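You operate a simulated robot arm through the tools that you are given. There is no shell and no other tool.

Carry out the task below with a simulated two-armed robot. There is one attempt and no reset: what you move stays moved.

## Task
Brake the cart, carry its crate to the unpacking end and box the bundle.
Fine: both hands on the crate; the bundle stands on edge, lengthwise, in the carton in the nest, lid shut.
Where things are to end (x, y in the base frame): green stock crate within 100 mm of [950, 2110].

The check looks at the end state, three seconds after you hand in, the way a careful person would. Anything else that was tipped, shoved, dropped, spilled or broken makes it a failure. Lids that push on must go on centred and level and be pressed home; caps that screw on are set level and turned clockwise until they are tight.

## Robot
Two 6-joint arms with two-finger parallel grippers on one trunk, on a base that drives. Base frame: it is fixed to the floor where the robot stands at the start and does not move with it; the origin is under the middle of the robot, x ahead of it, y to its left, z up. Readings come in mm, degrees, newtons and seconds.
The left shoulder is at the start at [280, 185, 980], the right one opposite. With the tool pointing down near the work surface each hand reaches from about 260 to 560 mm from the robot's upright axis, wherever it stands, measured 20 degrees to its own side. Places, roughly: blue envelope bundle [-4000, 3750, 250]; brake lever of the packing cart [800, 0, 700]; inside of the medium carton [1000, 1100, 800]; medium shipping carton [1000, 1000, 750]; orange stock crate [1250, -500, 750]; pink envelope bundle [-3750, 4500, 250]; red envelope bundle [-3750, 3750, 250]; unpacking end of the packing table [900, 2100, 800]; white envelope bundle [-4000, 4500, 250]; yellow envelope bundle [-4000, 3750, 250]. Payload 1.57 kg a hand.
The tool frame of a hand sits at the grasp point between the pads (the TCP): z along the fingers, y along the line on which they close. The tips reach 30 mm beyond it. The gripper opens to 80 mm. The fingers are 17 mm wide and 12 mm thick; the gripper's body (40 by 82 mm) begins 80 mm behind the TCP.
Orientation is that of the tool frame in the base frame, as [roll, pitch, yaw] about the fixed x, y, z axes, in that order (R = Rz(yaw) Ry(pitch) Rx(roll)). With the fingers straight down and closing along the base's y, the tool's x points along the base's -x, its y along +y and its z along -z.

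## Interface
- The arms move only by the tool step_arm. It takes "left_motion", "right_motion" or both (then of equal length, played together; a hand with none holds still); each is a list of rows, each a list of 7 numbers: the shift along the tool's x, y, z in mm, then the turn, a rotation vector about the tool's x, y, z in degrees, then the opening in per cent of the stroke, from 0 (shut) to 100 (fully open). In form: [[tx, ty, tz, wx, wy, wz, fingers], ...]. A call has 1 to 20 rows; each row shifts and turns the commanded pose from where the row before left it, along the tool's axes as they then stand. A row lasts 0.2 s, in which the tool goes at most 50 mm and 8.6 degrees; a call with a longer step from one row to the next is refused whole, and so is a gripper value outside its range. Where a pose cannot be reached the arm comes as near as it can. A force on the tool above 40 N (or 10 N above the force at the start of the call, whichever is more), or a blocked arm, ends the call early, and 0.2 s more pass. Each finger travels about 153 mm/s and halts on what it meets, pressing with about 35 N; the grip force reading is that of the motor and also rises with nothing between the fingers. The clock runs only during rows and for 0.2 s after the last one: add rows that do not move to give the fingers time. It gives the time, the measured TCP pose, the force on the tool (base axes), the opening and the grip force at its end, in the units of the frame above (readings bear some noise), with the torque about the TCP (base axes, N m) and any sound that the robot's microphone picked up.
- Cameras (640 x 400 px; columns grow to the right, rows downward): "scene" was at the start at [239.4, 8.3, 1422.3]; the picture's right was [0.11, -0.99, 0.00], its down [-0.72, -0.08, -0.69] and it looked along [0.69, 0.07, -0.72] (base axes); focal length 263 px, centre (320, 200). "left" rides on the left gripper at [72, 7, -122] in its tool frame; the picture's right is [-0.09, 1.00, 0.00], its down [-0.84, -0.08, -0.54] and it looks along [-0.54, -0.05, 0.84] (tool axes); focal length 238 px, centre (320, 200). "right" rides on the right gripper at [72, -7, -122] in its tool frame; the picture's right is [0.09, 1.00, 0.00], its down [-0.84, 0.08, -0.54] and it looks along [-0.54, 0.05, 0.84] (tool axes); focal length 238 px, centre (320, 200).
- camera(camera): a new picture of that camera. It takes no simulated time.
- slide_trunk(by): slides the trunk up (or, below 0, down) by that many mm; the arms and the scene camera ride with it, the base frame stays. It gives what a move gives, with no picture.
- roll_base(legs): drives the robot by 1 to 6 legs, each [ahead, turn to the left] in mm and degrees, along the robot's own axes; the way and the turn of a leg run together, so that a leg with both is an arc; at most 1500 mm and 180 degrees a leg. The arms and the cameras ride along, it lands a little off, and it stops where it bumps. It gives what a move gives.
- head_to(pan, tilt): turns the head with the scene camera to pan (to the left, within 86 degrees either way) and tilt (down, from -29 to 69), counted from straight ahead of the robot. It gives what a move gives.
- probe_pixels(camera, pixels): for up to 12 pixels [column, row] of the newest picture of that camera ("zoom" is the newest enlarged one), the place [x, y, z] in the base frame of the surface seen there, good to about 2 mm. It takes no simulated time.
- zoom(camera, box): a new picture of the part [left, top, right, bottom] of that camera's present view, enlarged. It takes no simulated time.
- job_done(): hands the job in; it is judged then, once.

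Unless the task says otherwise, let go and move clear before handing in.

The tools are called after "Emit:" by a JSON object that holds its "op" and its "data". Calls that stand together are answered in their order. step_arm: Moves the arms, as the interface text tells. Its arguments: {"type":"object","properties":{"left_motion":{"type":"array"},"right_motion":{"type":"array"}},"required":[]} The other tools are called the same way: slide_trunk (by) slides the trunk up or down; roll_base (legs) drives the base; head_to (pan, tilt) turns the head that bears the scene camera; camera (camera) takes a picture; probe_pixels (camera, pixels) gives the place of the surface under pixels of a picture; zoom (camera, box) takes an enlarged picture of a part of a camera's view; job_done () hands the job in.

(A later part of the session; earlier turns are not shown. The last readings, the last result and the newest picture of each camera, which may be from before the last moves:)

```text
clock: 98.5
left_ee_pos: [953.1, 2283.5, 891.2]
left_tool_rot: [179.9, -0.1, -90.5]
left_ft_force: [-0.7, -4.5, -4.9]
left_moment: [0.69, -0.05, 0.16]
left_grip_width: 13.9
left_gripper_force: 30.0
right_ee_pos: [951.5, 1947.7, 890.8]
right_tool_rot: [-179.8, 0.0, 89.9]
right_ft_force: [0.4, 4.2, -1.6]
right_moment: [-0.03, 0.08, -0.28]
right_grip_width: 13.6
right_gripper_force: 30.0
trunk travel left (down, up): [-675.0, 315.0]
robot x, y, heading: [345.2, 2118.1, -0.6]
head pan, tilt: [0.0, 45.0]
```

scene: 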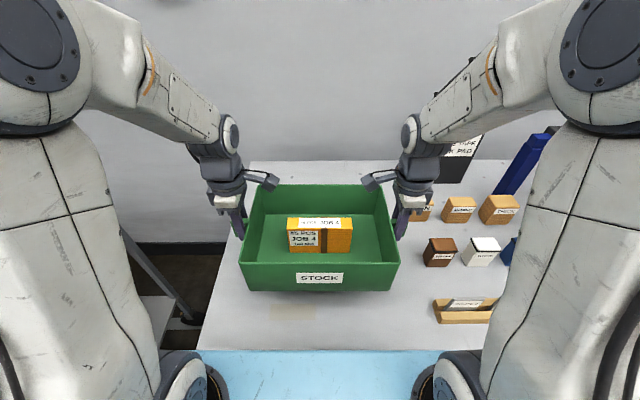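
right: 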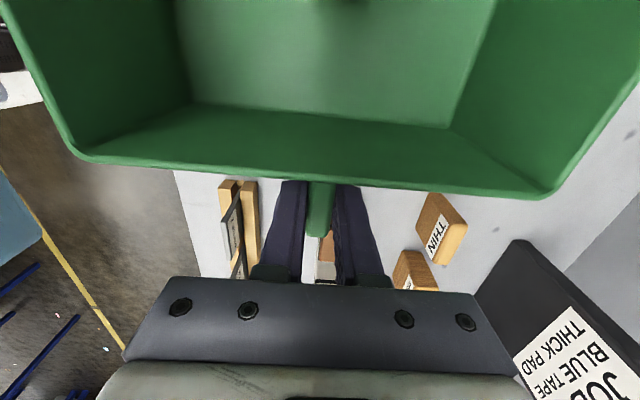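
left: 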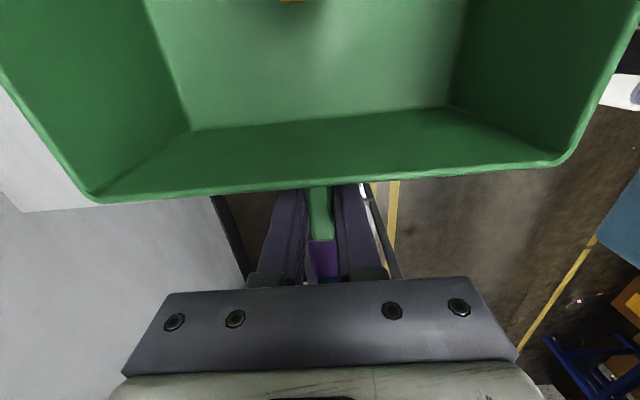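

Now at z≈891, about 19 mm above contact. I lower in small steps until the force shows it rests.

Emit:
{"op": "step_arm", "data": {"right_motion": [[0, 0, 5, 0, 0, 0, 0], [0, 0, 5, 0, 0, 0, 0], [0, 0, 4, 0, 0, 0, 0], [0, 0, 0, 0, 0, 0, 0]], "left_motion": [[0, 0, 5, 0, 0, 0, 0], [0, 0, 5, 0, 0, 0, 0], [0, 0, 4, 0, 0, 0, 0], [0, 0, 0, 0, 0, 0, 0]]}}

Emit:
{"op": "camera", "data": {"camera": "scene"}}

Emit:
{"op": "zoom", "data": {"camera": "scene", "box": [220, 180, 420, 330]}}

Emit:
{"op": "probe_pixels", "data": {"camera": "zoom", "pixels": [[100, 265], [530, 265], [320, 375], [320, 385], [320, 395], [60, 200], [560, 340]]}}

```text
clock: 99.5
left_ee_pos: [953.1, 2283.0, 876.7]
left_tool_rot: [179.8, 0.1, -90.6]
left_ft_force: [-0.5, 2.5, 1.9]
left_moment: [-1.02, 0.0, 0.09]
left_grip_width: 13.8
left_gripper_force: 30.8
right_ee_pos: [951.1, 1947.5, 876.5]
right_tool_rot: [-179.9, -0.1, 90.0]
right_ft_force: [1.3, -2.7, -7.3]
right_moment: [-0.55, -0.03, -0.43]
right_grip_width: 13.6
right_gripper_force: 30.6
trunk travel left (down, up): [-675.0, 315.0]
robot x, y, heading: [343.3, 2122.1, -0.6]
head pan, tilt: [0.0, 45.0]
```

```text
taken
```

scene: 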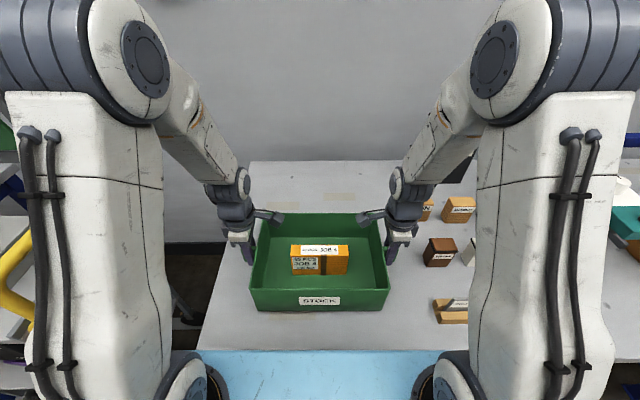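

```text
2.67 times, centred on (320, 255) of scene
```

zoom: 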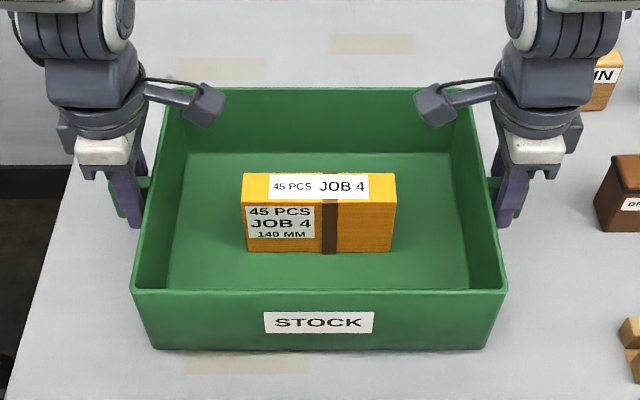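

```text
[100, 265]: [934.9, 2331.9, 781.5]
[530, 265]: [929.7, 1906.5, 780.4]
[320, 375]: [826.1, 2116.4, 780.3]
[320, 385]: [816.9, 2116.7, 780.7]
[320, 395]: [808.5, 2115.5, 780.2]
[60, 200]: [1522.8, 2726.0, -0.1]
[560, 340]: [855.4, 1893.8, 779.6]
```

The left side begins to carry (force z +1.9). I lower 1–3 mm more.

Emit:
{"op": "step_arm", "data": {"right_motion": [[0, 0, 1, 0, 0, 0, 0], [0, 0, 1, 0, 0, 0, 0], [0, 0, 1, 0, 0, 0, 0], [0, 0, 0, 0, 0, 0, 0]], "left_motion": [[0, 0, 1, 0, 0, 0, 0], [0, 0, 1, 0, 0, 0, 0], [0, 0, 0.5, 0, 0, 0, 0], [0, 0, 0, 0, 0, 0, 0]]}}

```text
clock: 100.5
left_ee_pos: [954.1, 2284.3, 874.3]
left_tool_rot: [179.8, 0.0, -90.7]
left_ft_force: [-0.2, 8.3, -6.5]
left_moment: [0.8, -0.23, 0.27]
left_grip_width: 13.7
left_gripper_force: 29.9
right_ee_pos: [952.0, 1946.3, 873.7]
right_tool_rot: [-179.8, -0.2, 89.9]
right_ft_force: [-0.1, -8.1, 0.6]
right_moment: [0.39, 0.25, -0.16]
right_grip_width: 13.9
right_gripper_force: 30.3
trunk travel left (down, up): [-675.0, 315.0]
robot x, y, heading: [346.3, 2122.4, -0.7]
head pan, tilt: [0.0, 45.0]
```

Total vertical load is still about −6 N, so the crate still hangs. A few more 1 mm steps.

Emit:
{"op": "step_arm", "data": {"right_motion": [[0, 0, 1, 0, 0, 0, 0], [0, 0, 1, 0, 0, 0, 0], [0, 0, 0, 0, 0, 0, 0], [0, 0, 0, 0, 0, 0, 0]], "left_motion": [[0, 0, 1, 0, 0, 0, 0], [0, 0, 1, 0, 0, 0, 0], [0, 0, 0, 0, 0, 0, 0], [0, 0, 0, 0, 0, 0, 0]]}}

```text
clock: 101.5
left_ee_pos: [954.0, 2283.9, 871.6]
left_tool_rot: [179.8, 0.0, -90.6]
left_ft_force: [-0.9, 11.6, -5.7]
left_moment: [0.32, -0.09, 0.09]
left_grip_width: 13.9
left_gripper_force: 30.6
right_ee_pos: [951.0, 1947.6, 872.0]
right_tool_rot: [-179.8, -0.2, 89.8]
right_ft_force: [0.4, -11.6, 0.0]
right_moment: [0.53, 0.11, -0.33]
right_grip_width: 13.8
right_gripper_force: 30.0
trunk travel left (down, up): [-675.0, 315.0]
robot x, y, heading: [346.1, 2122.5, -0.7]
head pan, tilt: [0.0, 45.0]
```

Emit:
{"op": "step_arm", "data": {"right_motion": [[0, 0, 1, 0, 0, 0, 0], [0, 0, 1, 0, 0, 0, 0], [0, 0, 1, 0, 0, 0, 0], [0, 0, 0, 0, 0, 0, 0]], "left_motion": [[0, 0, 1, 0, 0, 0, 0], [0, 0, 1, 0, 0, 0, 0], [0, 0, 1, 0, 0, 0, 0], [0, 0, 0, 0, 0, 0, 0]]}}

Emit:
{"op": "zoom", "data": {"camera": "scene", "box": [230, 270, 410, 330]}}

Emit:
{"op": "probe_pixels", "data": {"camera": "zoom", "pixels": [[320, 20], [320, 90], [200, 90], [450, 90], [130, 110], [510, 110], [320, 120]]}}

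```text
clock: 102.5
left_ee_pos: [953.0, 2284.0, 869.2]
left_tool_rot: [179.9, 0.0, -90.6]
left_ft_force: [-0.3, 8.5, -4.6]
left_moment: [0.46, -0.05, 0.14]
left_grip_width: 13.7
left_gripper_force: 30.2
right_ee_pos: [950.9, 1947.7, 869.6]
right_tool_rot: [-179.9, -0.1, 89.8]
right_ft_force: [-0.1, -8.1, -1.4]
right_moment: [-0.01, 0.0, -0.33]
right_grip_width: 13.8
right_gripper_force: 30.0
trunk travel left (down, up): [-675.0, 315.0]
robot x, y, heading: [351.3, 2122.5, -0.4]
head pan, tilt: [0.0, 45.0]
```

```text
3.56 times, centred on (320, 300) of scene
```

zoom: 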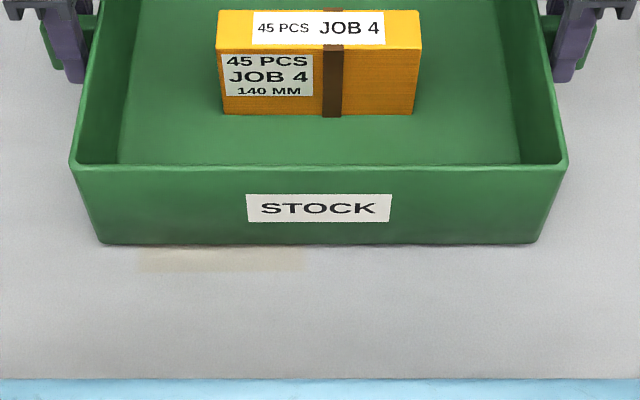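

```text
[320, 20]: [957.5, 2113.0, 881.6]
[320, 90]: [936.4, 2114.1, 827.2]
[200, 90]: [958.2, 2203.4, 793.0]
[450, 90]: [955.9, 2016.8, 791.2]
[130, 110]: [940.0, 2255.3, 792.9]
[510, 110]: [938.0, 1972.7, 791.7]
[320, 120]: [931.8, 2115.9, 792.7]
```

I probe the crate's lower edge and rim to see the remaining gap.

Emit:
{"op": "probe_pixels", "data": {"camera": "zoom", "pixels": [[320, 241], [200, 241], [450, 241], [320, 168], [150, 168], [500, 168], [320, 247]]}}

```text
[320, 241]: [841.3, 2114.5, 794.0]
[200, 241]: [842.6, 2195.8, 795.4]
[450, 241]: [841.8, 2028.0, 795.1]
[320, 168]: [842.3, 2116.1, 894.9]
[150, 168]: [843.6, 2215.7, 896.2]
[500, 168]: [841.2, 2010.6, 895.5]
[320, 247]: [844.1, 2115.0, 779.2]
```

The rim is at z≈895.5, level. I continue lowering gently, watching force.

Emit:
{"op": "step_arm", "data": {"right_motion": [[0, 0, 1.5, 0, 0, 0, 0], [0, 0, 1.5, 0, 0, 0, 0], [0, 0, 0, 0, 0, 0, 0], [0, 0, 0, 0, 0, 0, 0]], "left_motion": [[0, 0, 1.5, 0, 0, 0, 0], [0, 0, 1.5, 0, 0, 0, 0], [0, 0, 0, 0, 0, 0, 0], [0, 0, 0, 0, 0, 0, 0]]}}

```text
clock: 103.5
left_ee_pos: [952.9, 2284.3, 866.5]
left_tool_rot: [179.8, 0.1, -90.6]
left_ft_force: [-1.8, 5.3, -2.4]
left_moment: [-0.2, 0.01, 0.15]
left_grip_width: 13.7
left_gripper_force: 30.3
right_ee_pos: [950.2, 1946.5, 865.1]
right_tool_rot: [180.0, -0.2, 89.9]
right_ft_force: [1.2, -5.4, -2.8]
right_moment: [-0.14, 0.02, -0.35]
right_grip_width: 13.8
right_gripper_force: 30.2
trunk travel left (down, up): [-675.0, 315.0]
robot x, y, heading: [349.0, 2118.0, -0.6]
head pan, tilt: [0.0, 45.0]
```

Still hanging; the cart top was likely also at 780, so contact is expected near TCP z≈862. Continue.

Emit:
{"op": "step_arm", "data": {"right_motion": [[0, 0, 1, 0, 0, 0, 0], [0, 0, 1, 0, 0, 0, 0], [0, 0, 1, 0, 0, 0, 0], [0, 0, 0, 0, 0, 0, 0], [0, 0, 0, 0, 0, 0, 0]], "left_motion": [[0, 0, 1, 0, 0, 0, 0], [0, 0, 1, 0, 0, 0, 0], [0, 0, 1, 0, 0, 0, 0], [0, 0, 0, 0, 0, 0, 0], [0, 0, 0, 0, 0, 0, 0]]}}

```text
clock: 104.7
left_ee_pos: [952.8, 2283.3, 863.2]
left_tool_rot: [179.9, 0.0, -90.6]
left_ft_force: [1.5, 4.9, 2.5]
left_moment: [-0.87, -0.15, 0.13]
left_grip_width: 13.8
left_gripper_force: 30.4
right_ee_pos: [950.3, 1948.0, 863.8]
right_tool_rot: [-179.9, -0.1, 89.9]
right_ft_force: [-2.0, -5.1, 6.2]
right_moment: [-0.65, -0.16, -0.31]
right_grip_width: 13.7
right_gripper_force: 30.7
trunk travel left (down, up): [-675.0, 315.0]
robot x, y, heading: [346.4, 2122.5, -0.9]
head pan, tilt: [0.0, 45.0]
```

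The vertical force has turned to +8.7 N: the crate rests on the table. I open both grippers and rise straight up.

Emit:
{"op": "step_arm", "data": {"right_motion": [[0, 0, 0, 0, 0, 0, 20], [0, 0, 0, 0, 0, 0, 45], [0, 0, 0, 0, 0, 0, 60], [0, 0, 0, 0, 0, 0, 60], [0, 0, -35, 0, 0, 0, 60], [0, 0, -40, 0, 0, 0, 60], [0, 0, -40, 0, 0, 0, 60]], "left_motion": [[0, 0, 0, 0, 0, 0, 20], [0, 0, 0, 0, 0, 0, 45], [0, 0, 0, 0, 0, 0, 60], [0, 0, 0, 0, 0, 0, 60], [0, 0, -35, 0, 0, 0, 60], [0, 0, -40, 0, 0, 0, 60], [0, 0, -40, 0, 0, 0, 60]]}}

Emit:
{"op": "camera", "data": {"camera": "scene"}}

Emit:
{"op": "camera", "data": {"camera": "right"}}

Emit:
{"op": "zoom", "data": {"camera": "scene", "box": [240, 200, 400, 320]}}

```text
clock: 106.3
left_ee_pos: [953.4, 2283.8, 980.1]
left_tool_rot: [179.9, 0.1, -90.6]
left_ft_force: [0.4, 0.5, -0.8]
left_moment: [0.03, 0.0, 0.02]
left_grip_width: 48.0
left_gripper_force: 0.2
right_ee_pos: [950.9, 1946.4, 976.4]
right_tool_rot: [-179.8, -0.1, 90.0]
right_ft_force: [0.7, 0.2, -0.2]
right_moment: [0.01, 0.03, 0.0]
right_grip_width: 48.0
right_gripper_force: 0.0
trunk travel left (down, up): [-675.0, 315.0]
robot x, y, heading: [344.1, 2121.3, -0.6]
head pan, tilt: [0.0, 45.0]
```

```text
taken
```

scene: 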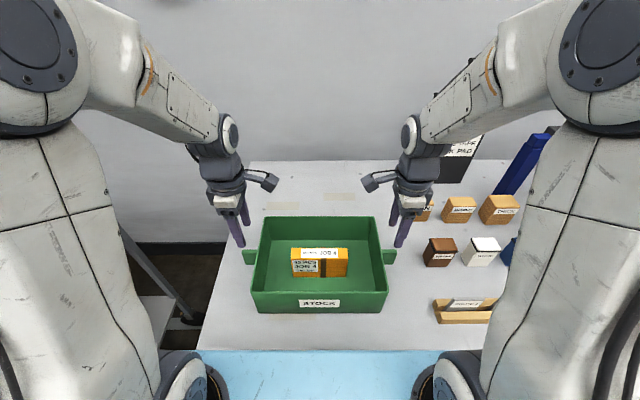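

```text
taken
```

right: 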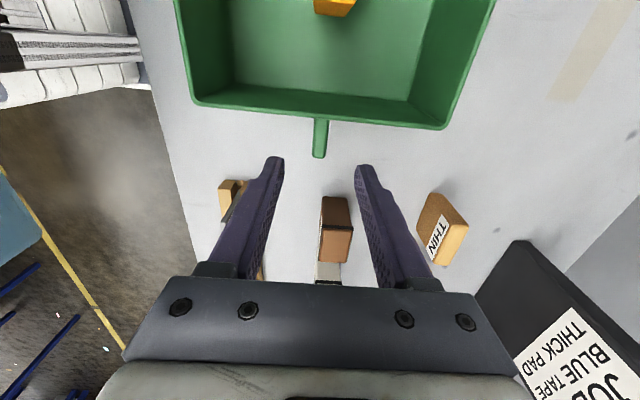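

```text
3.33 times, centred on (320, 260) of scene
```

zoom: 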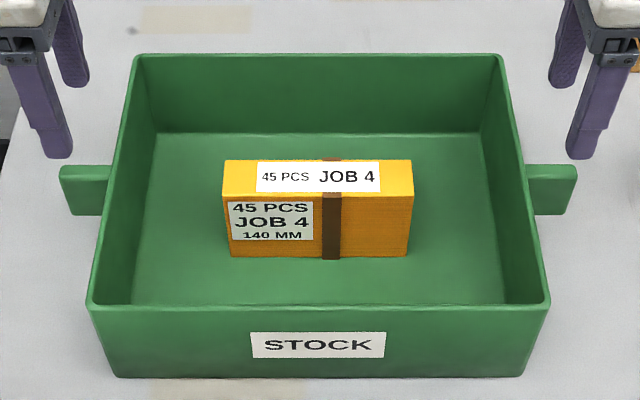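

The crate is placed. Now I measure the bundle's top face and sides.

Emit:
{"op": "probe_pixels", "data": {"camera": "zoom", "pixels": [[226, 162], [409, 162], [226, 192], [409, 192], [318, 162], [318, 194], [232, 252], [405, 250], [130, 60], [500, 60], [545, 300], [92, 300]]}}

Emit:
{"op": "camera", "data": {"camera": "left"}}

```text
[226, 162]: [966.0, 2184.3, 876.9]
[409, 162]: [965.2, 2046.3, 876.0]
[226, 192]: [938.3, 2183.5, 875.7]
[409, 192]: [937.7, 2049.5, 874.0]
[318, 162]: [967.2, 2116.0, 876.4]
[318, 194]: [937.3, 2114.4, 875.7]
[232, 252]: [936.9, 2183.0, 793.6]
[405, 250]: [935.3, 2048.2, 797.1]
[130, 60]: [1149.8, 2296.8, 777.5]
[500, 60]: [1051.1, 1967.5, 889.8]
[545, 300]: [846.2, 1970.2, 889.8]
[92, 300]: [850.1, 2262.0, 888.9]
```

```text
taken
```

left: 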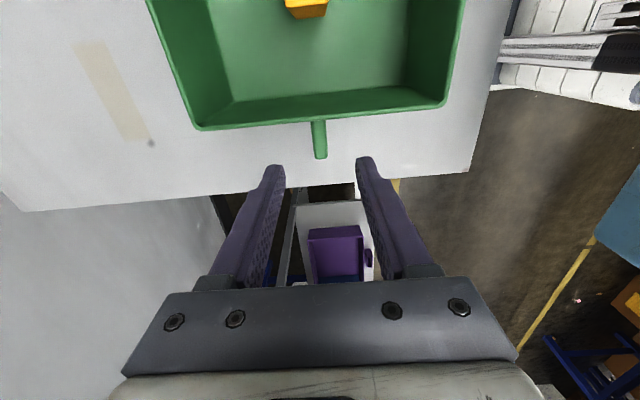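

The bundle stands on edge: x 937–967 (30 thick), y 2047–2184, z ~790–876. I'll take it with the left hand at its middle, after moving the right hand up and aside.

Emit:
{"op": "step_arm", "data": {"right_motion": [[0, 0, -40, 0, 0, 0, 60], [-20, 0, -40, 0, 0, 0, 60], [-40, 0, -40, 0, 0, 0, 60], [-40, 0, 0, 0, 0, 0, 60]]}}

Emit:
{"op": "step_arm", "data": {"left_motion": [[42, 1, 0, 0, 0, 0, 100], [42, 0, 0, 0, 0, 0, 100], [42, 0, 0, 0, 0, 0, 100], [42, 0, 0, 0, 0, 0, 100], [0, 0, 0, 0, 0, 0, 100]]}}

Emit:
{"op": "camera", "data": {"camera": "left"}}

Emit:
{"op": "camera", "data": {"camera": "scene"}}

```text
refused: row 3 steps farther than a row can; nothing moved
```

```text
clock: 107.3
left_ee_pos: [950.1, 2136.3, 978.9]
left_tool_rot: [179.4, 0.6, -90.3]
left_ft_force: [-2.0, 9.0, 4.2]
left_moment: [-1.41, -0.35, -0.21]
left_grip_width: 79.8
left_gripper_force: 0.1
right_ee_pos: [950.0, 1940.8, 975.6]
right_tool_rot: [-179.7, 0.4, 89.4]
right_ft_force: [2.3, -8.7, -3.0]
right_moment: [0.7, 0.34, -0.26]
right_grip_width: 48.1
right_gripper_force: 0.0
trunk travel left (down, up): [-675.0, 315.0]
robot x, y, heading: [342.5, 2120.5, -0.7]
head pan, tilt: [0.0, 45.0]
stopped in row 4 (left hand): the force on the tool passed its limit at 94 N (the readings are from after the stop); the commanded pose is now the measured one
```

```text
taken
```

left: 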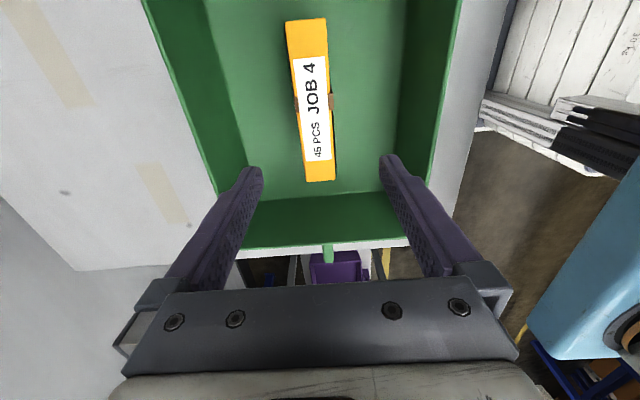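

```text
taken
```

scene: 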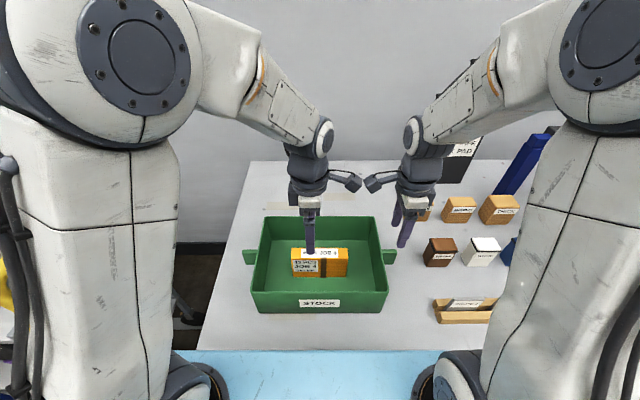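

The right-hand move was refused (step too long), so the two wrist cameras bumped together; nothing on the table moved. I back the left off slightly and move the right hand away in smaller steps.

Emit:
{"op": "step_arm", "data": {"left_motion": [[-15, 0, 0, 0, 0, 0, 100], [0, 0, 0, 0, 0, 0, 100], [0, 0, 0, 0, 0, 0, 100], [0, 0, 0, 0, 0, 0, 100], [0, 0, 0, 0, 0, 0, 100]], "right_motion": [[-15, 0, 0, 0, 0, 0, 60], [-30, 0, -30, 0, 0, 0, 60], [-30, 0, -30, 0, 0, 0, 60], [-30, 0, -30, 0, 0, 0, 60], [-10, 0, -30, 0, 0, 0, 60]]}}

```text
clock: 108.5
left_ee_pos: [950.0, 2148.3, 978.5]
left_tool_rot: [179.6, 0.7, -90.3]
left_ft_force: [0.0, -0.2, -0.7]
left_moment: [0.0, 0.0, -0.01]
left_grip_width: 79.8
left_gripper_force: 0.1
right_ee_pos: [948.5, 1827.2, 1097.4]
right_tool_rot: [-179.8, 0.4, 89.5]
right_ft_force: [0.5, -0.7, -0.1]
right_moment: [-0.01, 0.02, 0.01]
right_grip_width: 48.2
right_gripper_force: 0.0
trunk travel left (down, up): [-675.0, 315.0]
robot x, y, heading: [349.0, 2122.1, -0.6]
head pan, tilt: [0.0, 45.0]
```

Both hands are free of each other now. I align the left hand over the bundle's middle and level it.

Emit:
{"op": "step_arm", "data": {"left_motion": [[17, -2, 0, 0.4, 0.7, 0, 100], [16, 0, 0, 0, 0, 0, 100], [0, 0, 0, 0, 0, 0, 100]]}}

Emit:
{"op": "camera", "data": {"camera": "left"}}

Emit:
{"op": "probe_pixels", "data": {"camera": "left", "pixels": [[298, 100], [310, 130], [300, 130], [330, 130], [295, 60], [335, 178], [305, 178]]}}

```text
clock: 109.3
left_ee_pos: [952.3, 2116.1, 978.0]
left_tool_rot: [179.9, 0.0, -90.3]
left_ft_force: [0.5, -0.1, -0.4]
left_moment: [0.01, -0.01, -0.01]
left_grip_width: 80.1
left_gripper_force: 0.1
right_ee_pos: [950.1, 1828.0, 1096.7]
right_tool_rot: [-179.9, 0.2, 89.3]
right_ft_force: [-0.5, -0.6, -0.3]
right_moment: [0.01, 0.02, 0.02]
right_grip_width: 47.7
right_gripper_force: 0.1
trunk travel left (down, up): [-675.0, 315.0]
robot x, y, heading: [349.2, 2118.1, -0.5]
head pan, tilt: [0.0, 45.0]
```

```text
taken
```

left: 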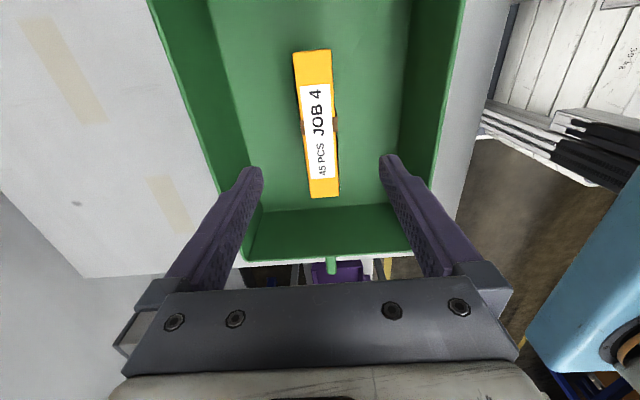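

```text
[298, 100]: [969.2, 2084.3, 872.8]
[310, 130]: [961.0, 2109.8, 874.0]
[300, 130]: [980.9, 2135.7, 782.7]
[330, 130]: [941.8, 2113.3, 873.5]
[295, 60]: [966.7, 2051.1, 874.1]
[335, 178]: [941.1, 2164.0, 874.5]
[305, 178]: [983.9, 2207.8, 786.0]
```

The bundle is centred between the open fingers. I descend to z≈846.

Emit:
{"op": "step_arm", "data": {"left_motion": [[0, 0, 35, 0, 0, 0, 100], [0, 0, 35, 0, 0, 0, 100], [0, 0, 32, 0, 0, 0, 100], [0, 0, 30, 0, 0, 0, 100], [0, 0, 0, 0, 0, 0, 100]]}}

Emit:
{"op": "camera", "data": {"camera": "left"}}

```text
clock: 110.5
left_ee_pos: [952.0, 2115.8, 846.3]
left_tool_rot: [179.9, -0.1, -90.3]
left_ft_force: [0.5, -0.1, 0.1]
left_moment: [0.01, 0.03, 0.01]
left_grip_width: 80.1
left_gripper_force: 0.0
right_ee_pos: [949.6, 1827.7, 1097.7]
right_tool_rot: [-179.7, 0.5, 89.4]
right_ft_force: [0.4, -1.4, 0.2]
right_moment: [0.02, 0.01, 0.03]
right_grip_width: 47.8
right_gripper_force: 0.1
trunk travel left (down, up): [-675.0, 315.0]
robot x, y, heading: [348.5, 2123.8, -0.5]
head pan, tilt: [0.0, 45.0]
```

```text
taken
```

left: 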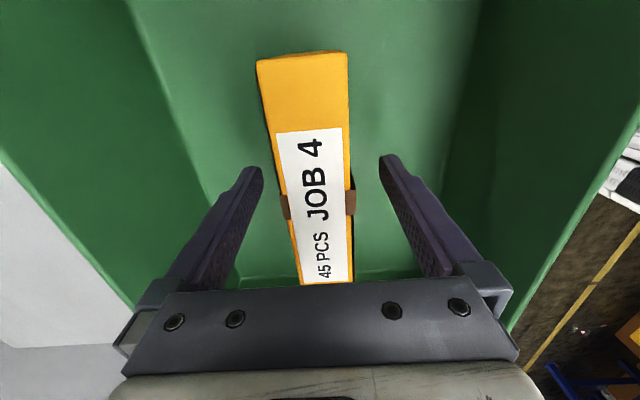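

I close on the bundle and lift it a little.

Emit:
{"op": "step_arm", "data": {"left_motion": [[0, 0, 0, 0, 0, 0, 60], [0, 0, 0, 0, 0, 0, 30], [0, 0, 0, 0, 0, 0, 20], [0, 0, 0, 0, 0, 0, 20], [0, 0, -10, 0, 0, 0, 20], [0, 0, -20, 0, 0, 0, 20], [0, 0, -20, 0, 0, 0, 20], [0, 0, 0, 0, 0, 0, 20]]}}

Emit:
{"op": "camera", "data": {"camera": "left"}}

Emit:
{"op": "camera", "data": {"camera": "scene"}}

```text
clock: 112.3
left_ee_pos: [952.0, 2116.9, 895.8]
left_tool_rot: [179.8, -0.2, -90.2]
left_ft_force: [-0.4, 0.3, -1.6]
left_moment: [0.01, 0.03, 0.03]
left_grip_width: 31.5
left_gripper_force: 34.8
right_ee_pos: [949.6, 1827.4, 1096.8]
right_tool_rot: [-179.8, 0.3, 89.4]
right_ft_force: [-0.2, 0.5, 0.0]
right_moment: [0.03, 0.05, 0.03]
right_grip_width: 48.0
right_gripper_force: 0.0
trunk travel left (down, up): [-675.0, 315.0]
robot x, y, heading: [343.9, 2123.9, -0.5]
head pan, tilt: [0.0, 45.0]
```

```text
taken
```

left: 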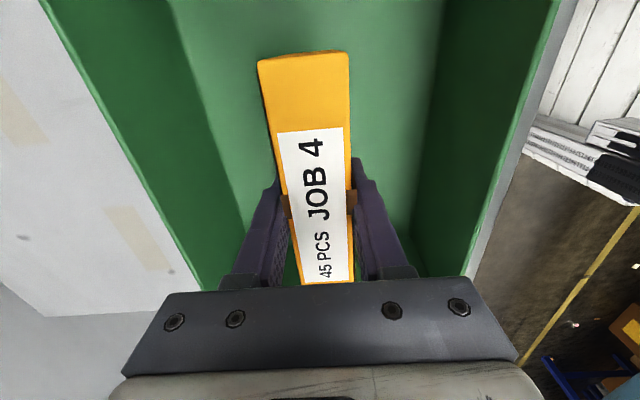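

```text
taken
```

scene: 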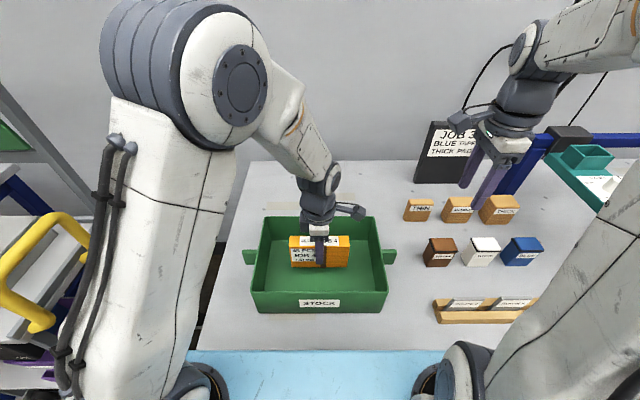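

The bundle is firmly held (31.5 mm). I lift it well above the crate rim and shift the hand to my left, then back out into the aisle.

Emit:
{"op": "step_arm", "data": {"left_motion": [[0, 0, -40, 0, 0, 0, 20], [0, 0, -40, 0, 0, 0, 20], [0, 0, -40, 0, 0, 0, 20], [-30, 0, -30, 0, 0, 0, 20], [-40, 0, 0, 0, 0, 0, 20], [-40, 0, 0, 0, 0, 0, 20], [-40, 0, 0, 0, 0, 0, 20], [0, 0, 0, 0, 0, 0, 20]]}}

Emit:
{"op": "roll_base", "data": {"legs": [[-360, 0]]}}

Emit:
{"op": "camera", "data": {"camera": "scene"}}

```text
clock: 114.1
left_ee_pos: [952.6, 2268.4, 1046.5]
left_tool_rot: [180.0, -0.2, -90.4]
left_ft_force: [-0.2, 0.2, -1.1]
left_moment: [-0.02, 0.03, 0.04]
left_grip_width: 31.7
left_gripper_force: 35.1
right_ee_pos: [949.4, 1828.3, 1097.1]
right_tool_rot: [-179.7, 0.3, 89.5]
right_ft_force: [0.0, 0.2, -0.8]
right_moment: [-0.02, -0.01, -0.02]
right_grip_width: 48.1
right_gripper_force: 0.0
trunk travel left (down, up): [-675.0, 315.0]
robot x, y, heading: [344.4, 2115.3, -0.6]
head pan, tilt: [0.0, 45.0]
```

```text
clock: 116.5
left_ee_pos: [589.9, 2269.7, 1046.5]
left_tool_rot: [-180.0, -0.2, -90.4]
left_ft_force: [0.1, 0.1, -1.1]
left_moment: [-0.02, 0.01, 0.01]
left_grip_width: 31.5
left_gripper_force: 34.7
right_ee_pos: [585.3, 1829.4, 1096.5]
right_tool_rot: [-179.8, 0.4, 89.3]
right_ft_force: [0.8, 0.2, 0.6]
right_moment: [-0.01, 0.04, 0.02]
right_grip_width: 48.2
right_gripper_force: 0.0
trunk travel left (down, up): [-675.0, 315.0]
robot x, y, heading: [-18.7, 2126.4, -0.6]
head pan, tilt: [0.0, 45.0]
```

```text
taken
```

scene: 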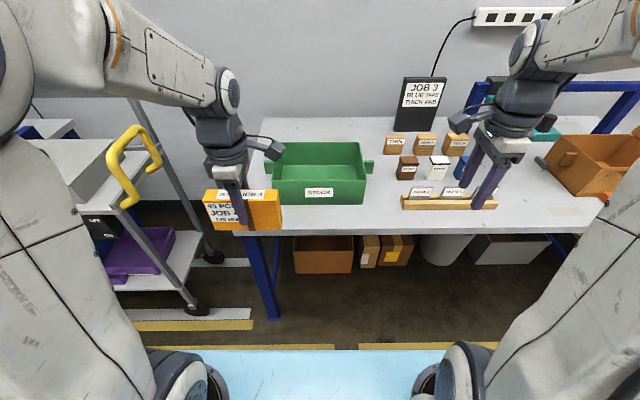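

The bundle hangs clear in the left hand. I drive back to the carton, aiming for robot y≈935.

Emit:
{"op": "roll_base", "data": {"legs": [[0, -89.4], [1191, 0], [0, 90]]}}

Emit:
{"op": "head_to", "data": {"pan": 5, "tilt": 40}}

Emit:
{"op": "camera", "data": {"camera": "scene"}}

Emit:
{"op": "zoom", "data": {"camera": "scene", "box": [220, 100, 420, 260]}}

```text
clock: 130.2
left_ee_pos: [595.1, 1072.9, 1046.0]
left_tool_rot: [179.9, -0.2, -89.5]
left_ft_force: [0.2, 0.6, -2.0]
left_moment: [-0.02, -0.01, -0.02]
left_grip_width: 31.3
left_gripper_force: 35.2
right_ee_pos: [599.0, 634.3, 1096.0]
right_tool_rot: [-179.7, 0.3, 90.4]
right_ft_force: [0.4, -0.1, 0.2]
right_moment: [0.0, 0.02, 0.02]
right_grip_width: 48.1
right_gripper_force: 0.1
trunk travel left (down, up): [-675.0, 315.0]
robot x, y, heading: [-9.3, 914.3, 0.5]
head pan, tilt: [0.0, 45.0]
```

```text
clock: 130.8
left_ee_pos: [594.9, 1073.0, 1044.9]
left_tool_rot: [179.9, -0.1, -89.5]
left_ft_force: [0.0, 0.3, -0.4]
left_moment: [0.01, 0.0, 0.02]
left_grip_width: 31.5
left_gripper_force: 34.6
right_ee_pos: [599.1, 632.8, 1095.4]
right_tool_rot: [-179.8, 0.3, 90.3]
right_ft_force: [-0.5, 0.1, -0.9]
right_moment: [0.02, 0.01, -0.03]
right_grip_width: 48.5
right_gripper_force: 0.0
trunk travel left (down, up): [-675.0, 315.0]
robot x, y, heading: [-8.4, 911.2, 0.3]
head pan, tilt: [5.0, 40.0]
```

```text
taken
```

scene: 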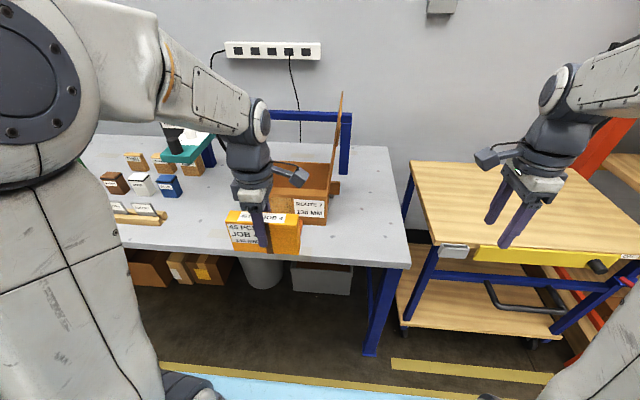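

```text
2.50 times, centred on (320, 180) of scene
```

zoom: 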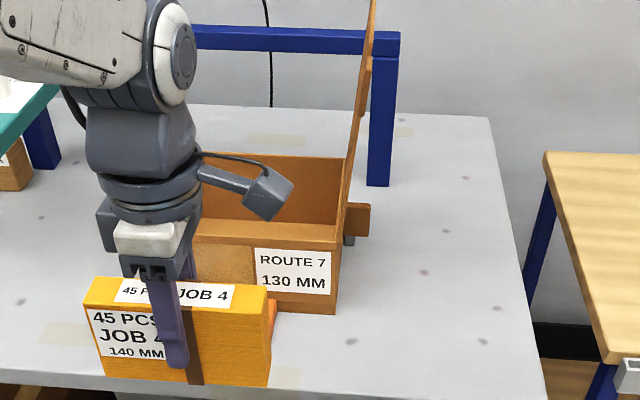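

Carton straight ahead; I'm at y≈912. I shift the bundle 25 mm left so it clears the lid, then drive ahead 355 mm with everything high.

Emit:
{"op": "step_arm", "data": {"left_motion": [[-13, 0, 0, 0, 0, 0, 20], [-13, 0, -10, 0, 0, 0, 20], [0, 0, 0, 0, 0, 0, 20]]}}

Emit:
{"op": "roll_base", "data": {"legs": [[355, 0]]}}

Emit:
{"op": "head_to", "data": {"pan": 10, "tilt": 50}}

Emit:
{"op": "camera", "data": {"camera": "scene"}}

Emit:
{"op": "camera", "data": {"camera": "left"}}

Emit:
{"op": "camera", "data": {"camera": "right"}}

```text
clock: 131.6
left_ee_pos: [595.3, 1097.8, 1055.8]
left_tool_rot: [179.9, 0.0, -89.5]
left_ft_force: [0.3, -0.2, -1.0]
left_moment: [0.01, -0.01, -0.01]
left_grip_width: 31.4
left_gripper_force: 34.8
right_ee_pos: [598.5, 633.2, 1095.8]
right_tool_rot: [-179.8, 0.3, 90.3]
right_ft_force: [0.7, -0.5, 1.2]
right_moment: [0.0, 0.01, -0.02]
right_grip_width: 48.0
right_gripper_force: 0.1
trunk travel left (down, up): [-675.0, 315.0]
robot x, y, heading: [-10.4, 913.3, 0.3]
head pan, tilt: [5.0, 40.0]
```

```text
clock: 133.9
left_ee_pos: [951.2, 1099.6, 1056.8]
left_tool_rot: [179.9, -0.2, -89.6]
left_ft_force: [0.9, -0.5, -1.4]
left_moment: [-0.01, -0.01, 0.02]
left_grip_width: 31.6
left_gripper_force: 34.5
right_ee_pos: [954.0, 634.3, 1096.9]
right_tool_rot: [-179.9, 0.4, 90.3]
right_ft_force: [-0.5, -0.2, 0.4]
right_moment: [0.01, 0.02, -0.02]
right_grip_width: 48.1
right_gripper_force: 0.0
trunk travel left (down, up): [-675.0, 315.0]
robot x, y, heading: [346.6, 919.7, 0.2]
head pan, tilt: [5.0, 40.0]
```

```text
clock: 134.6
left_ee_pos: [951.0, 1099.8, 1055.6]
left_tool_rot: [179.9, 0.0, -89.6]
left_ft_force: [-0.1, -0.5, -0.7]
left_moment: [0.0, -0.02, -0.01]
left_grip_width: 31.3
left_gripper_force: 35.1
right_ee_pos: [953.5, 634.8, 1096.6]
right_tool_rot: [-179.8, 0.3, 90.3]
right_ft_force: [0.1, 0.3, -0.2]
right_moment: [0.0, 0.02, -0.01]
right_grip_width: 48.2
right_gripper_force: 0.0
trunk travel left (down, up): [-675.0, 315.0]
robot x, y, heading: [349.9, 919.7, 0.1]
head pan, tilt: [10.0, 50.0]
```

```text
taken
```

scene: 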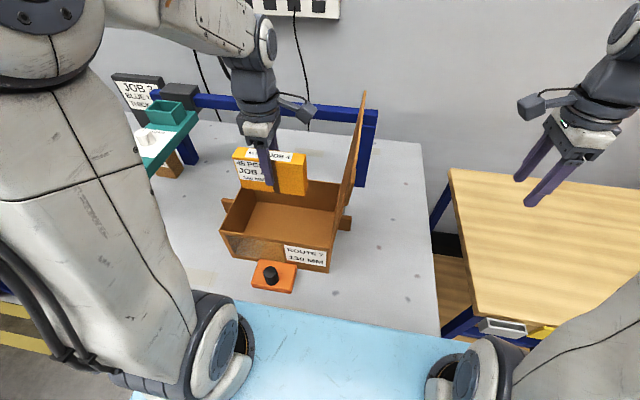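

```text
taken
```

left: 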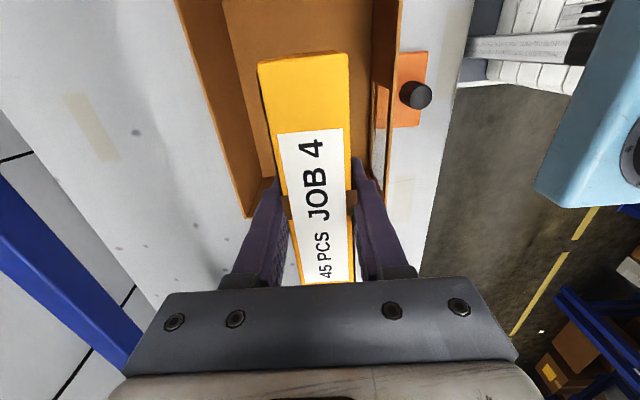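

```text
taken
```

right: 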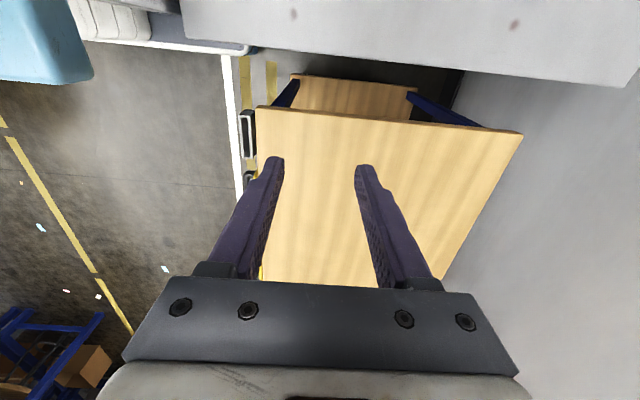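

Emit:
{"op": "zoom", "data": {"camera": "scene", "box": [200, 80, 400, 300]}}

Emit:
{"op": "probe_pixels", "data": {"camera": "zoom", "pixels": [[290, 240], [220, 240], [260, 270], [350, 260], [80, 290], [380, 345], [400, 225], [140, 200], [436, 135], [405, 20], [470, 210], [85, 200]]}}

```text
1.82 times, centred on (300, 190) of scene
```

zoom: 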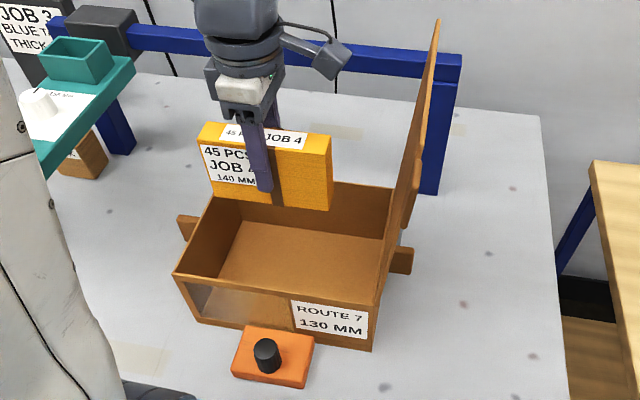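

```text
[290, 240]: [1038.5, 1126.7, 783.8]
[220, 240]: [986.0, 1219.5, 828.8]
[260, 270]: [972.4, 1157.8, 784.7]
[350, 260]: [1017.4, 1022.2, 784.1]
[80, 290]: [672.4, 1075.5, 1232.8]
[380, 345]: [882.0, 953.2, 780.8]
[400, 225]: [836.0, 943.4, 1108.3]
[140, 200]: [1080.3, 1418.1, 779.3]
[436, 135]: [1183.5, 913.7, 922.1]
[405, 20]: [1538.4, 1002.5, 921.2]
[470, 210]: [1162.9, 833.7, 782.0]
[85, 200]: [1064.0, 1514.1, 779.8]
```

The carton is empty with floor z≈784; its interior centre is about (967, 1094). I move the bundle +16 mm in x and lower it to 20 mm above the floor.

Emit:
{"op": "step_arm", "data": {"left_motion": [[4, -16, 0, 0, 0, 0, 20], [0, 0, 40, 0, 0, 0, 20], [0, 0, 40, 0, 0, 0, 20], [0, 0, 40, 0, 0, 0, 20], [0, 0, 0, 0, 0, 0, 20]]}}

Emit:
{"op": "camera", "data": {"camera": "left"}}

Emit:
{"op": "camera", "data": {"camera": "scene"}}

```text
clock: 135.8
left_ee_pos: [966.8, 1095.2, 934.8]
left_tool_rot: [179.9, -0.2, -89.6]
left_ft_force: [0.8, -0.1, -2.0]
left_moment: [-0.02, 0.0, -0.03]
left_grip_width: 31.8
left_gripper_force: 35.3
right_ee_pos: [953.7, 634.8, 1095.7]
right_tool_rot: [-179.8, 0.3, 90.3]
right_ft_force: [0.1, -0.4, 0.7]
right_moment: [-0.04, 0.02, 0.01]
right_grip_width: 47.9
right_gripper_force: 0.0
trunk travel left (down, up): [-675.0, 315.0]
robot x, y, heading: [347.4, 917.6, 0.1]
head pan, tilt: [10.0, 50.0]
```

```text
taken
```

left: 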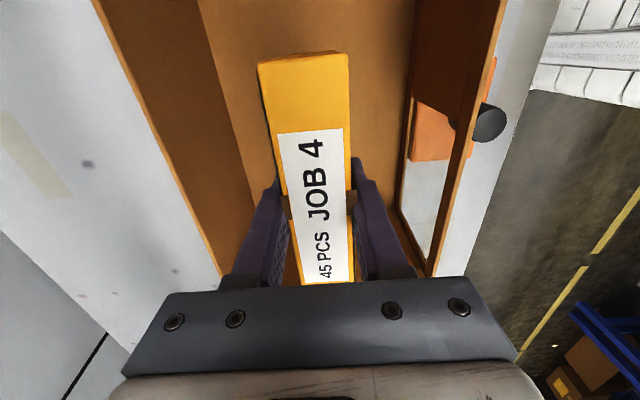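

```text
taken
```

scene: 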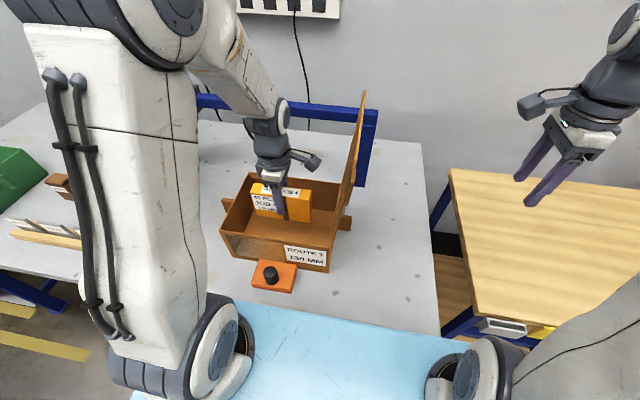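

The bundle hangs centred over the inside of the carton. Lower further.

Emit:
{"op": "step_arm", "data": {"left_motion": [[0, 0, 30, 0, 0, 0, 20], [0, 0, 30, 0, 0, 0, 20], [0, 0, 20, 0, 0, 0, 20], [0, 0, 8, 0, 0, 0, 20], [0, 0, 0, 0, 0, 0, 20]]}}

Emit:
{"op": "step_arm", "data": {"left_motion": [[0, 0, 2, 0, 0, 0, 20], [0, 0, 2, 0, 0, 0, 20], [0, 0, 0, 0, 0, 0, 20]]}}

```text
clock: 137.0
left_ee_pos: [966.5, 1093.8, 847.6]
left_tool_rot: [179.9, -0.1, -89.6]
left_ft_force: [-0.4, 0.5, -1.1]
left_moment: [0.04, 0.01, -0.02]
left_grip_width: 31.4
left_gripper_force: 34.9
right_ee_pos: [954.8, 634.6, 1095.9]
right_tool_rot: [-179.8, 0.3, 90.3]
right_ft_force: [0.2, 0.2, -0.3]
right_moment: [-0.02, 0.01, 0.01]
right_grip_width: 48.2
right_gripper_force: 0.1
trunk travel left (down, up): [-675.0, 315.0]
robot x, y, heading: [347.3, 915.4, 0.1]
head pan, tilt: [10.0, 50.0]
```

```text
clock: 137.8
left_ee_pos: [967.2, 1094.6, 845.6]
left_tool_rot: [180.0, 0.0, -89.6]
left_ft_force: [-4.6, -0.3, 27.4]
left_moment: [-0.17, 0.28, -0.01]
left_grip_width: 31.5
left_gripper_force: 34.9
right_ee_pos: [953.2, 634.8, 1097.3]
right_tool_rot: [-179.9, 0.3, 90.3]
right_ft_force: [-0.4, -0.3, 0.5]
right_moment: [0.06, 0.0, 0.01]
right_grip_width: 48.2
right_gripper_force: 0.0
trunk travel left (down, up): [-675.0, 315.0]
robot x, y, heading: [345.9, 921.1, 0.4]
head pan, tilt: [10.0, 50.0]
```

It touched the floor at z≈846 (27 N). I ease up 1.5 mm, open, and rise straight out.

Emit:
{"op": "step_arm", "data": {"left_motion": [[0, 0, -1.5, 0, 0, 0, 20], [0, 0, 0, 0, 0, 0, 20], [0, 0, 0, 0, 0, 0, 50], [0, 0, 0, 0, 0, 0, 70], [0, 0, 0, 0, 0, 0, 70], [0, 0, -30, 0, 0, 0, 70], [0, 0, -40, 0, 0, 0, 70], [0, 0, -40, 0, 0, 0, 70], [0, 0, -40, 0, 0, 0, 70]]}}

Emit:
{"op": "camera", "data": {"camera": "left"}}

Emit:
{"op": "camera", "data": {"camera": "scene"}}

Emit:
{"op": "zoom", "data": {"camera": "scene", "box": [200, 80, 400, 300]}}

```text
clock: 139.8
left_ee_pos: [967.5, 1095.8, 995.3]
left_tool_rot: [179.8, -0.1, -89.6]
left_ft_force: [0.3, 0.0, -0.4]
left_moment: [-0.01, 0.02, 0.03]
left_grip_width: 56.2
left_gripper_force: 0.1
right_ee_pos: [954.3, 634.0, 1096.0]
right_tool_rot: [-179.8, 0.2, 90.3]
right_ft_force: [0.3, 0.1, 0.1]
right_moment: [0.01, -0.03, 0.01]
right_grip_width: 47.9
right_gripper_force: 0.1
trunk travel left (down, up): [-675.0, 315.0]
robot x, y, heading: [349.0, 916.6, 0.2]
head pan, tilt: [10.0, 50.0]
```

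```text
taken
```

left: 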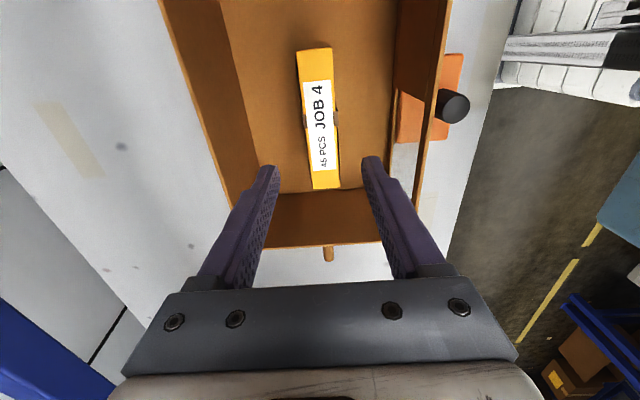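

```text
taken
```

scene: 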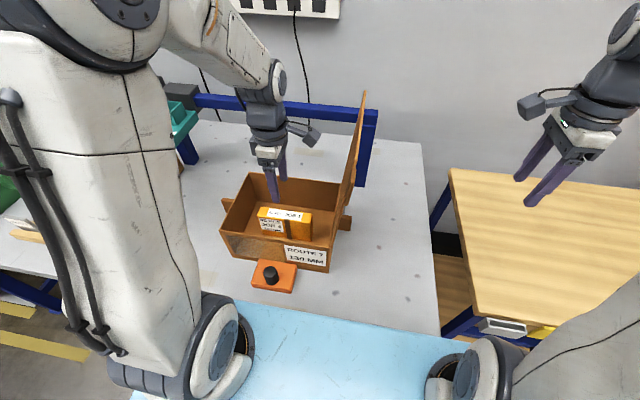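

```text
1.82 times, centred on (300, 190) of scene
```

zoom: 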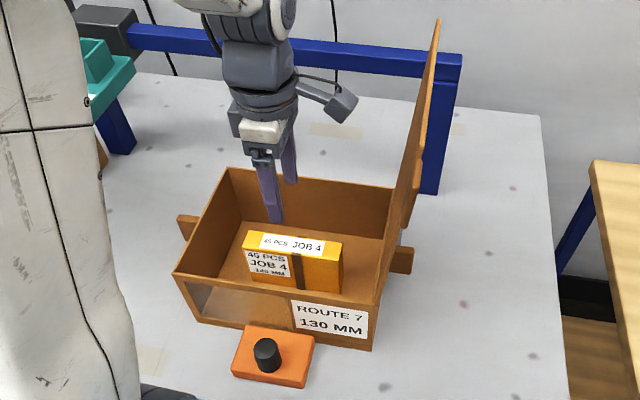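

The bundle stands on edge inside, label facing front. Next: move the left hand up and to the left (y≈1300) clear of the lid's swing, and check the teal device.

Emit:
{"op": "step_arm", "data": {"left_motion": [[0, 0, -40, 0, 0, 0, 50], [0, 0, -40, 0, 0, 0, 20], [0, 10, -40, 0, 0, 0, 0], [-40, 10, 0, 0, 0, 0, 0], [-40, 10, 0, 0, 0, 0, 0], [-40, 0, 0, 0, 0, 0, 0], [-40, 0, 0, 0, 0, 0, 0], [-30, 0, 0, 0, 0, 0, 0]]}}

Emit:
{"op": "camera", "data": {"camera": "scene"}}

Emit:
{"op": "camera", "data": {"camera": "left"}}

```text
clock: 141.6
left_ee_pos: [934.5, 1287.1, 1115.0]
left_tool_rot: [179.9, -0.2, -89.5]
left_ft_force: [-0.6, -0.5, 0.4]
left_moment: [-0.02, 0.03, -0.02]
left_grip_width: 0.1
left_gripper_force: 21.3
right_ee_pos: [954.2, 634.7, 1096.1]
right_tool_rot: [-179.8, 0.3, 90.4]
right_ft_force: [-0.4, 0.2, -0.6]
right_moment: [0.01, 0.0, -0.02]
right_grip_width: 48.1
right_gripper_force: 0.1
trunk travel left (down, up): [-675.0, 315.0]
robot x, y, heading: [349.5, 917.8, 0.3]
head pan, tilt: [10.0, 50.0]
```

```text
taken
```

scene: 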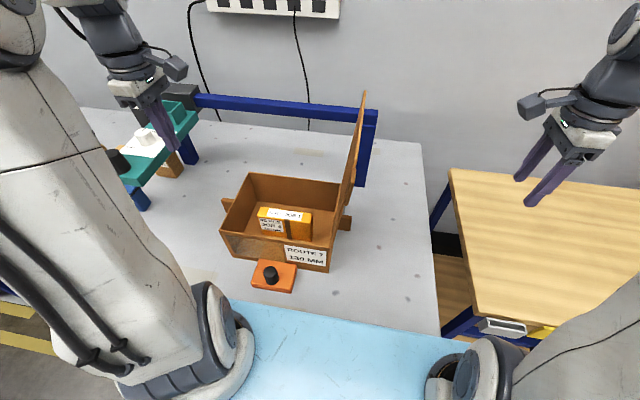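

```text
taken
```

left: 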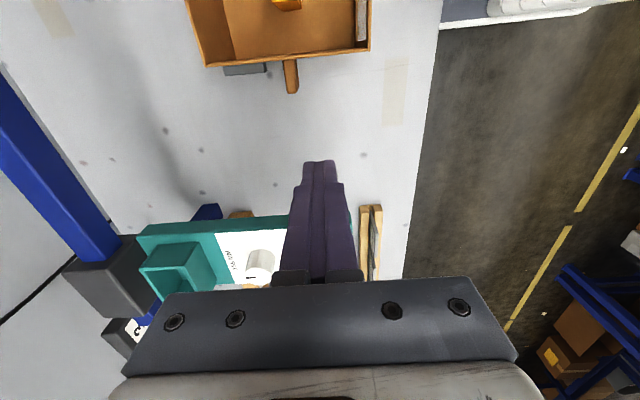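

The carton sits between a small grey guide (left-cam (245,70)). I zoom on the lid to measure its faces before pushing it.

Emit:
{"op": "zoom", "data": {"camera": "scene", "box": [270, 70, 430, 280]}}

Emit:
{"op": "probe_pixels", "data": {"camera": "scene", "pixels": [[364, 93], [366, 97], [360, 120], [355, 150], [350, 175], [345, 195], [346, 222], [338, 187], [333, 240], [364, 110], [355, 165]]}}

Emit:
{"op": "zoom", "data": {"camera": "left", "box": [170, 0, 400, 120]}}

```text
1.90 times, centred on (350, 175) of scene
```

zoom: 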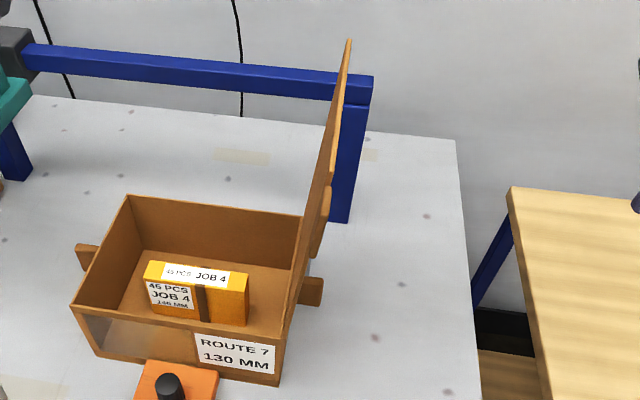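

```text
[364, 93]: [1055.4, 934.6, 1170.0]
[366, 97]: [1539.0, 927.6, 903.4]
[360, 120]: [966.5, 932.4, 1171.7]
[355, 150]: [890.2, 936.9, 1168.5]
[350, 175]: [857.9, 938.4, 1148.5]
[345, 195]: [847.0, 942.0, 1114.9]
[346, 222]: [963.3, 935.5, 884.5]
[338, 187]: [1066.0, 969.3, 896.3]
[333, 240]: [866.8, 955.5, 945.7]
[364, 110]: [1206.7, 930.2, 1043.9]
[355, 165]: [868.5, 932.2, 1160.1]
```

```text
2.78 times, centred on (285, 60) of left
```

zoom: 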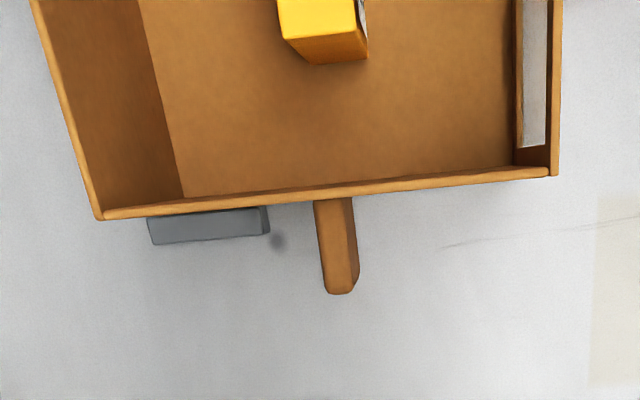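

The lid leans outward: top edge at y≈933, z≈1170, hinge at (y 965, z 908). I turn the right hand to yaw 180 (camera toward me), close its fingers, raise it and bring it to y≈865 outside the lid.

Emit:
{"op": "step_arm", "data": {"right_motion": [[0, 0, -3, 0, 0, -8.3, 40], [0, 0, -3, 0, 0, -8.3, 20], [0, 0, -3, 0, 0, -8.3, 0], [0, 0, -3, 0, 0, -8.3, 0], [0, 0, -3, 0, 0, -8.3, 0], [0, 0, -3, 0, 0, -8.3, 0], [0, 0, -3, 0, 0, -8.3, 0], [0, 0, -3, 0, 0, -8.3, 0], [0, 0, -3, 0, 0, -8.3, 0], [0, 0, -3, 0, 0, -8.3, 0], [0, 0, 0, 0, 0, -6.6, 0], [0, 45, 0, 0, 0, 0, 0], [0, 45, 0, 0, 0, 0, 0], [0, 45, 0, 0, 0, 0, 0], [0, 45, 0, 0, 0, 0, 0], [0, 45, 0, 0, 0, 0, 0], [0, 0, 0, 0, 0, 0, 0]]}}

Emit:
{"op": "camera", "data": {"camera": "scene"}}

Emit:
{"op": "camera", "data": {"camera": "right"}}

```text
clock: 145.2
left_ee_pos: [935.3, 1286.8, 1114.9]
left_tool_rot: [179.9, -0.2, -89.5]
left_ft_force: [0.1, -0.4, 0.6]
left_moment: [-0.01, -0.03, 0.01]
left_grip_width: 0.0
left_gripper_force: 21.6
right_ee_pos: [952.9, 859.9, 1124.7]
right_tool_rot: [-179.7, -0.1, 179.8]
right_ft_force: [-0.3, 1.0, 0.8]
right_moment: [-0.01, 0.02, 0.02]
right_grip_width: 0.0
right_gripper_force: 21.1
trunk travel left (down, up): [-675.0, 315.0]
robot x, y, heading: [348.3, 918.5, 0.0]
head pan, tilt: [10.0, 50.0]
```

```text
taken
```

scene: 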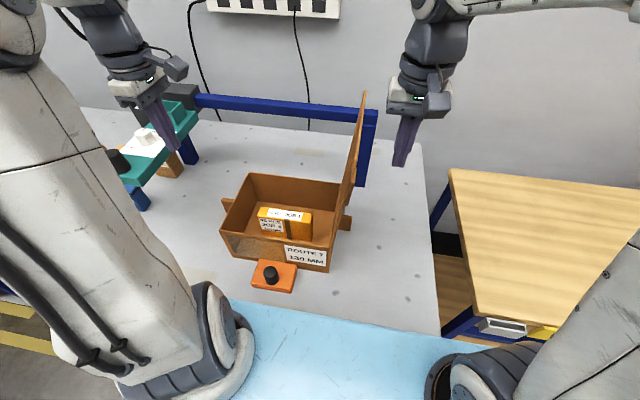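

```text
taken
```

right: 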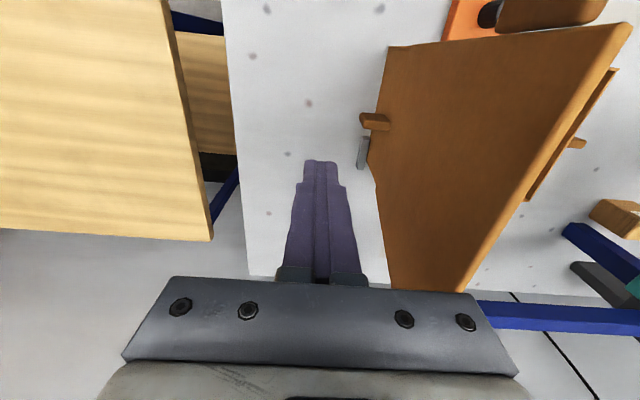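

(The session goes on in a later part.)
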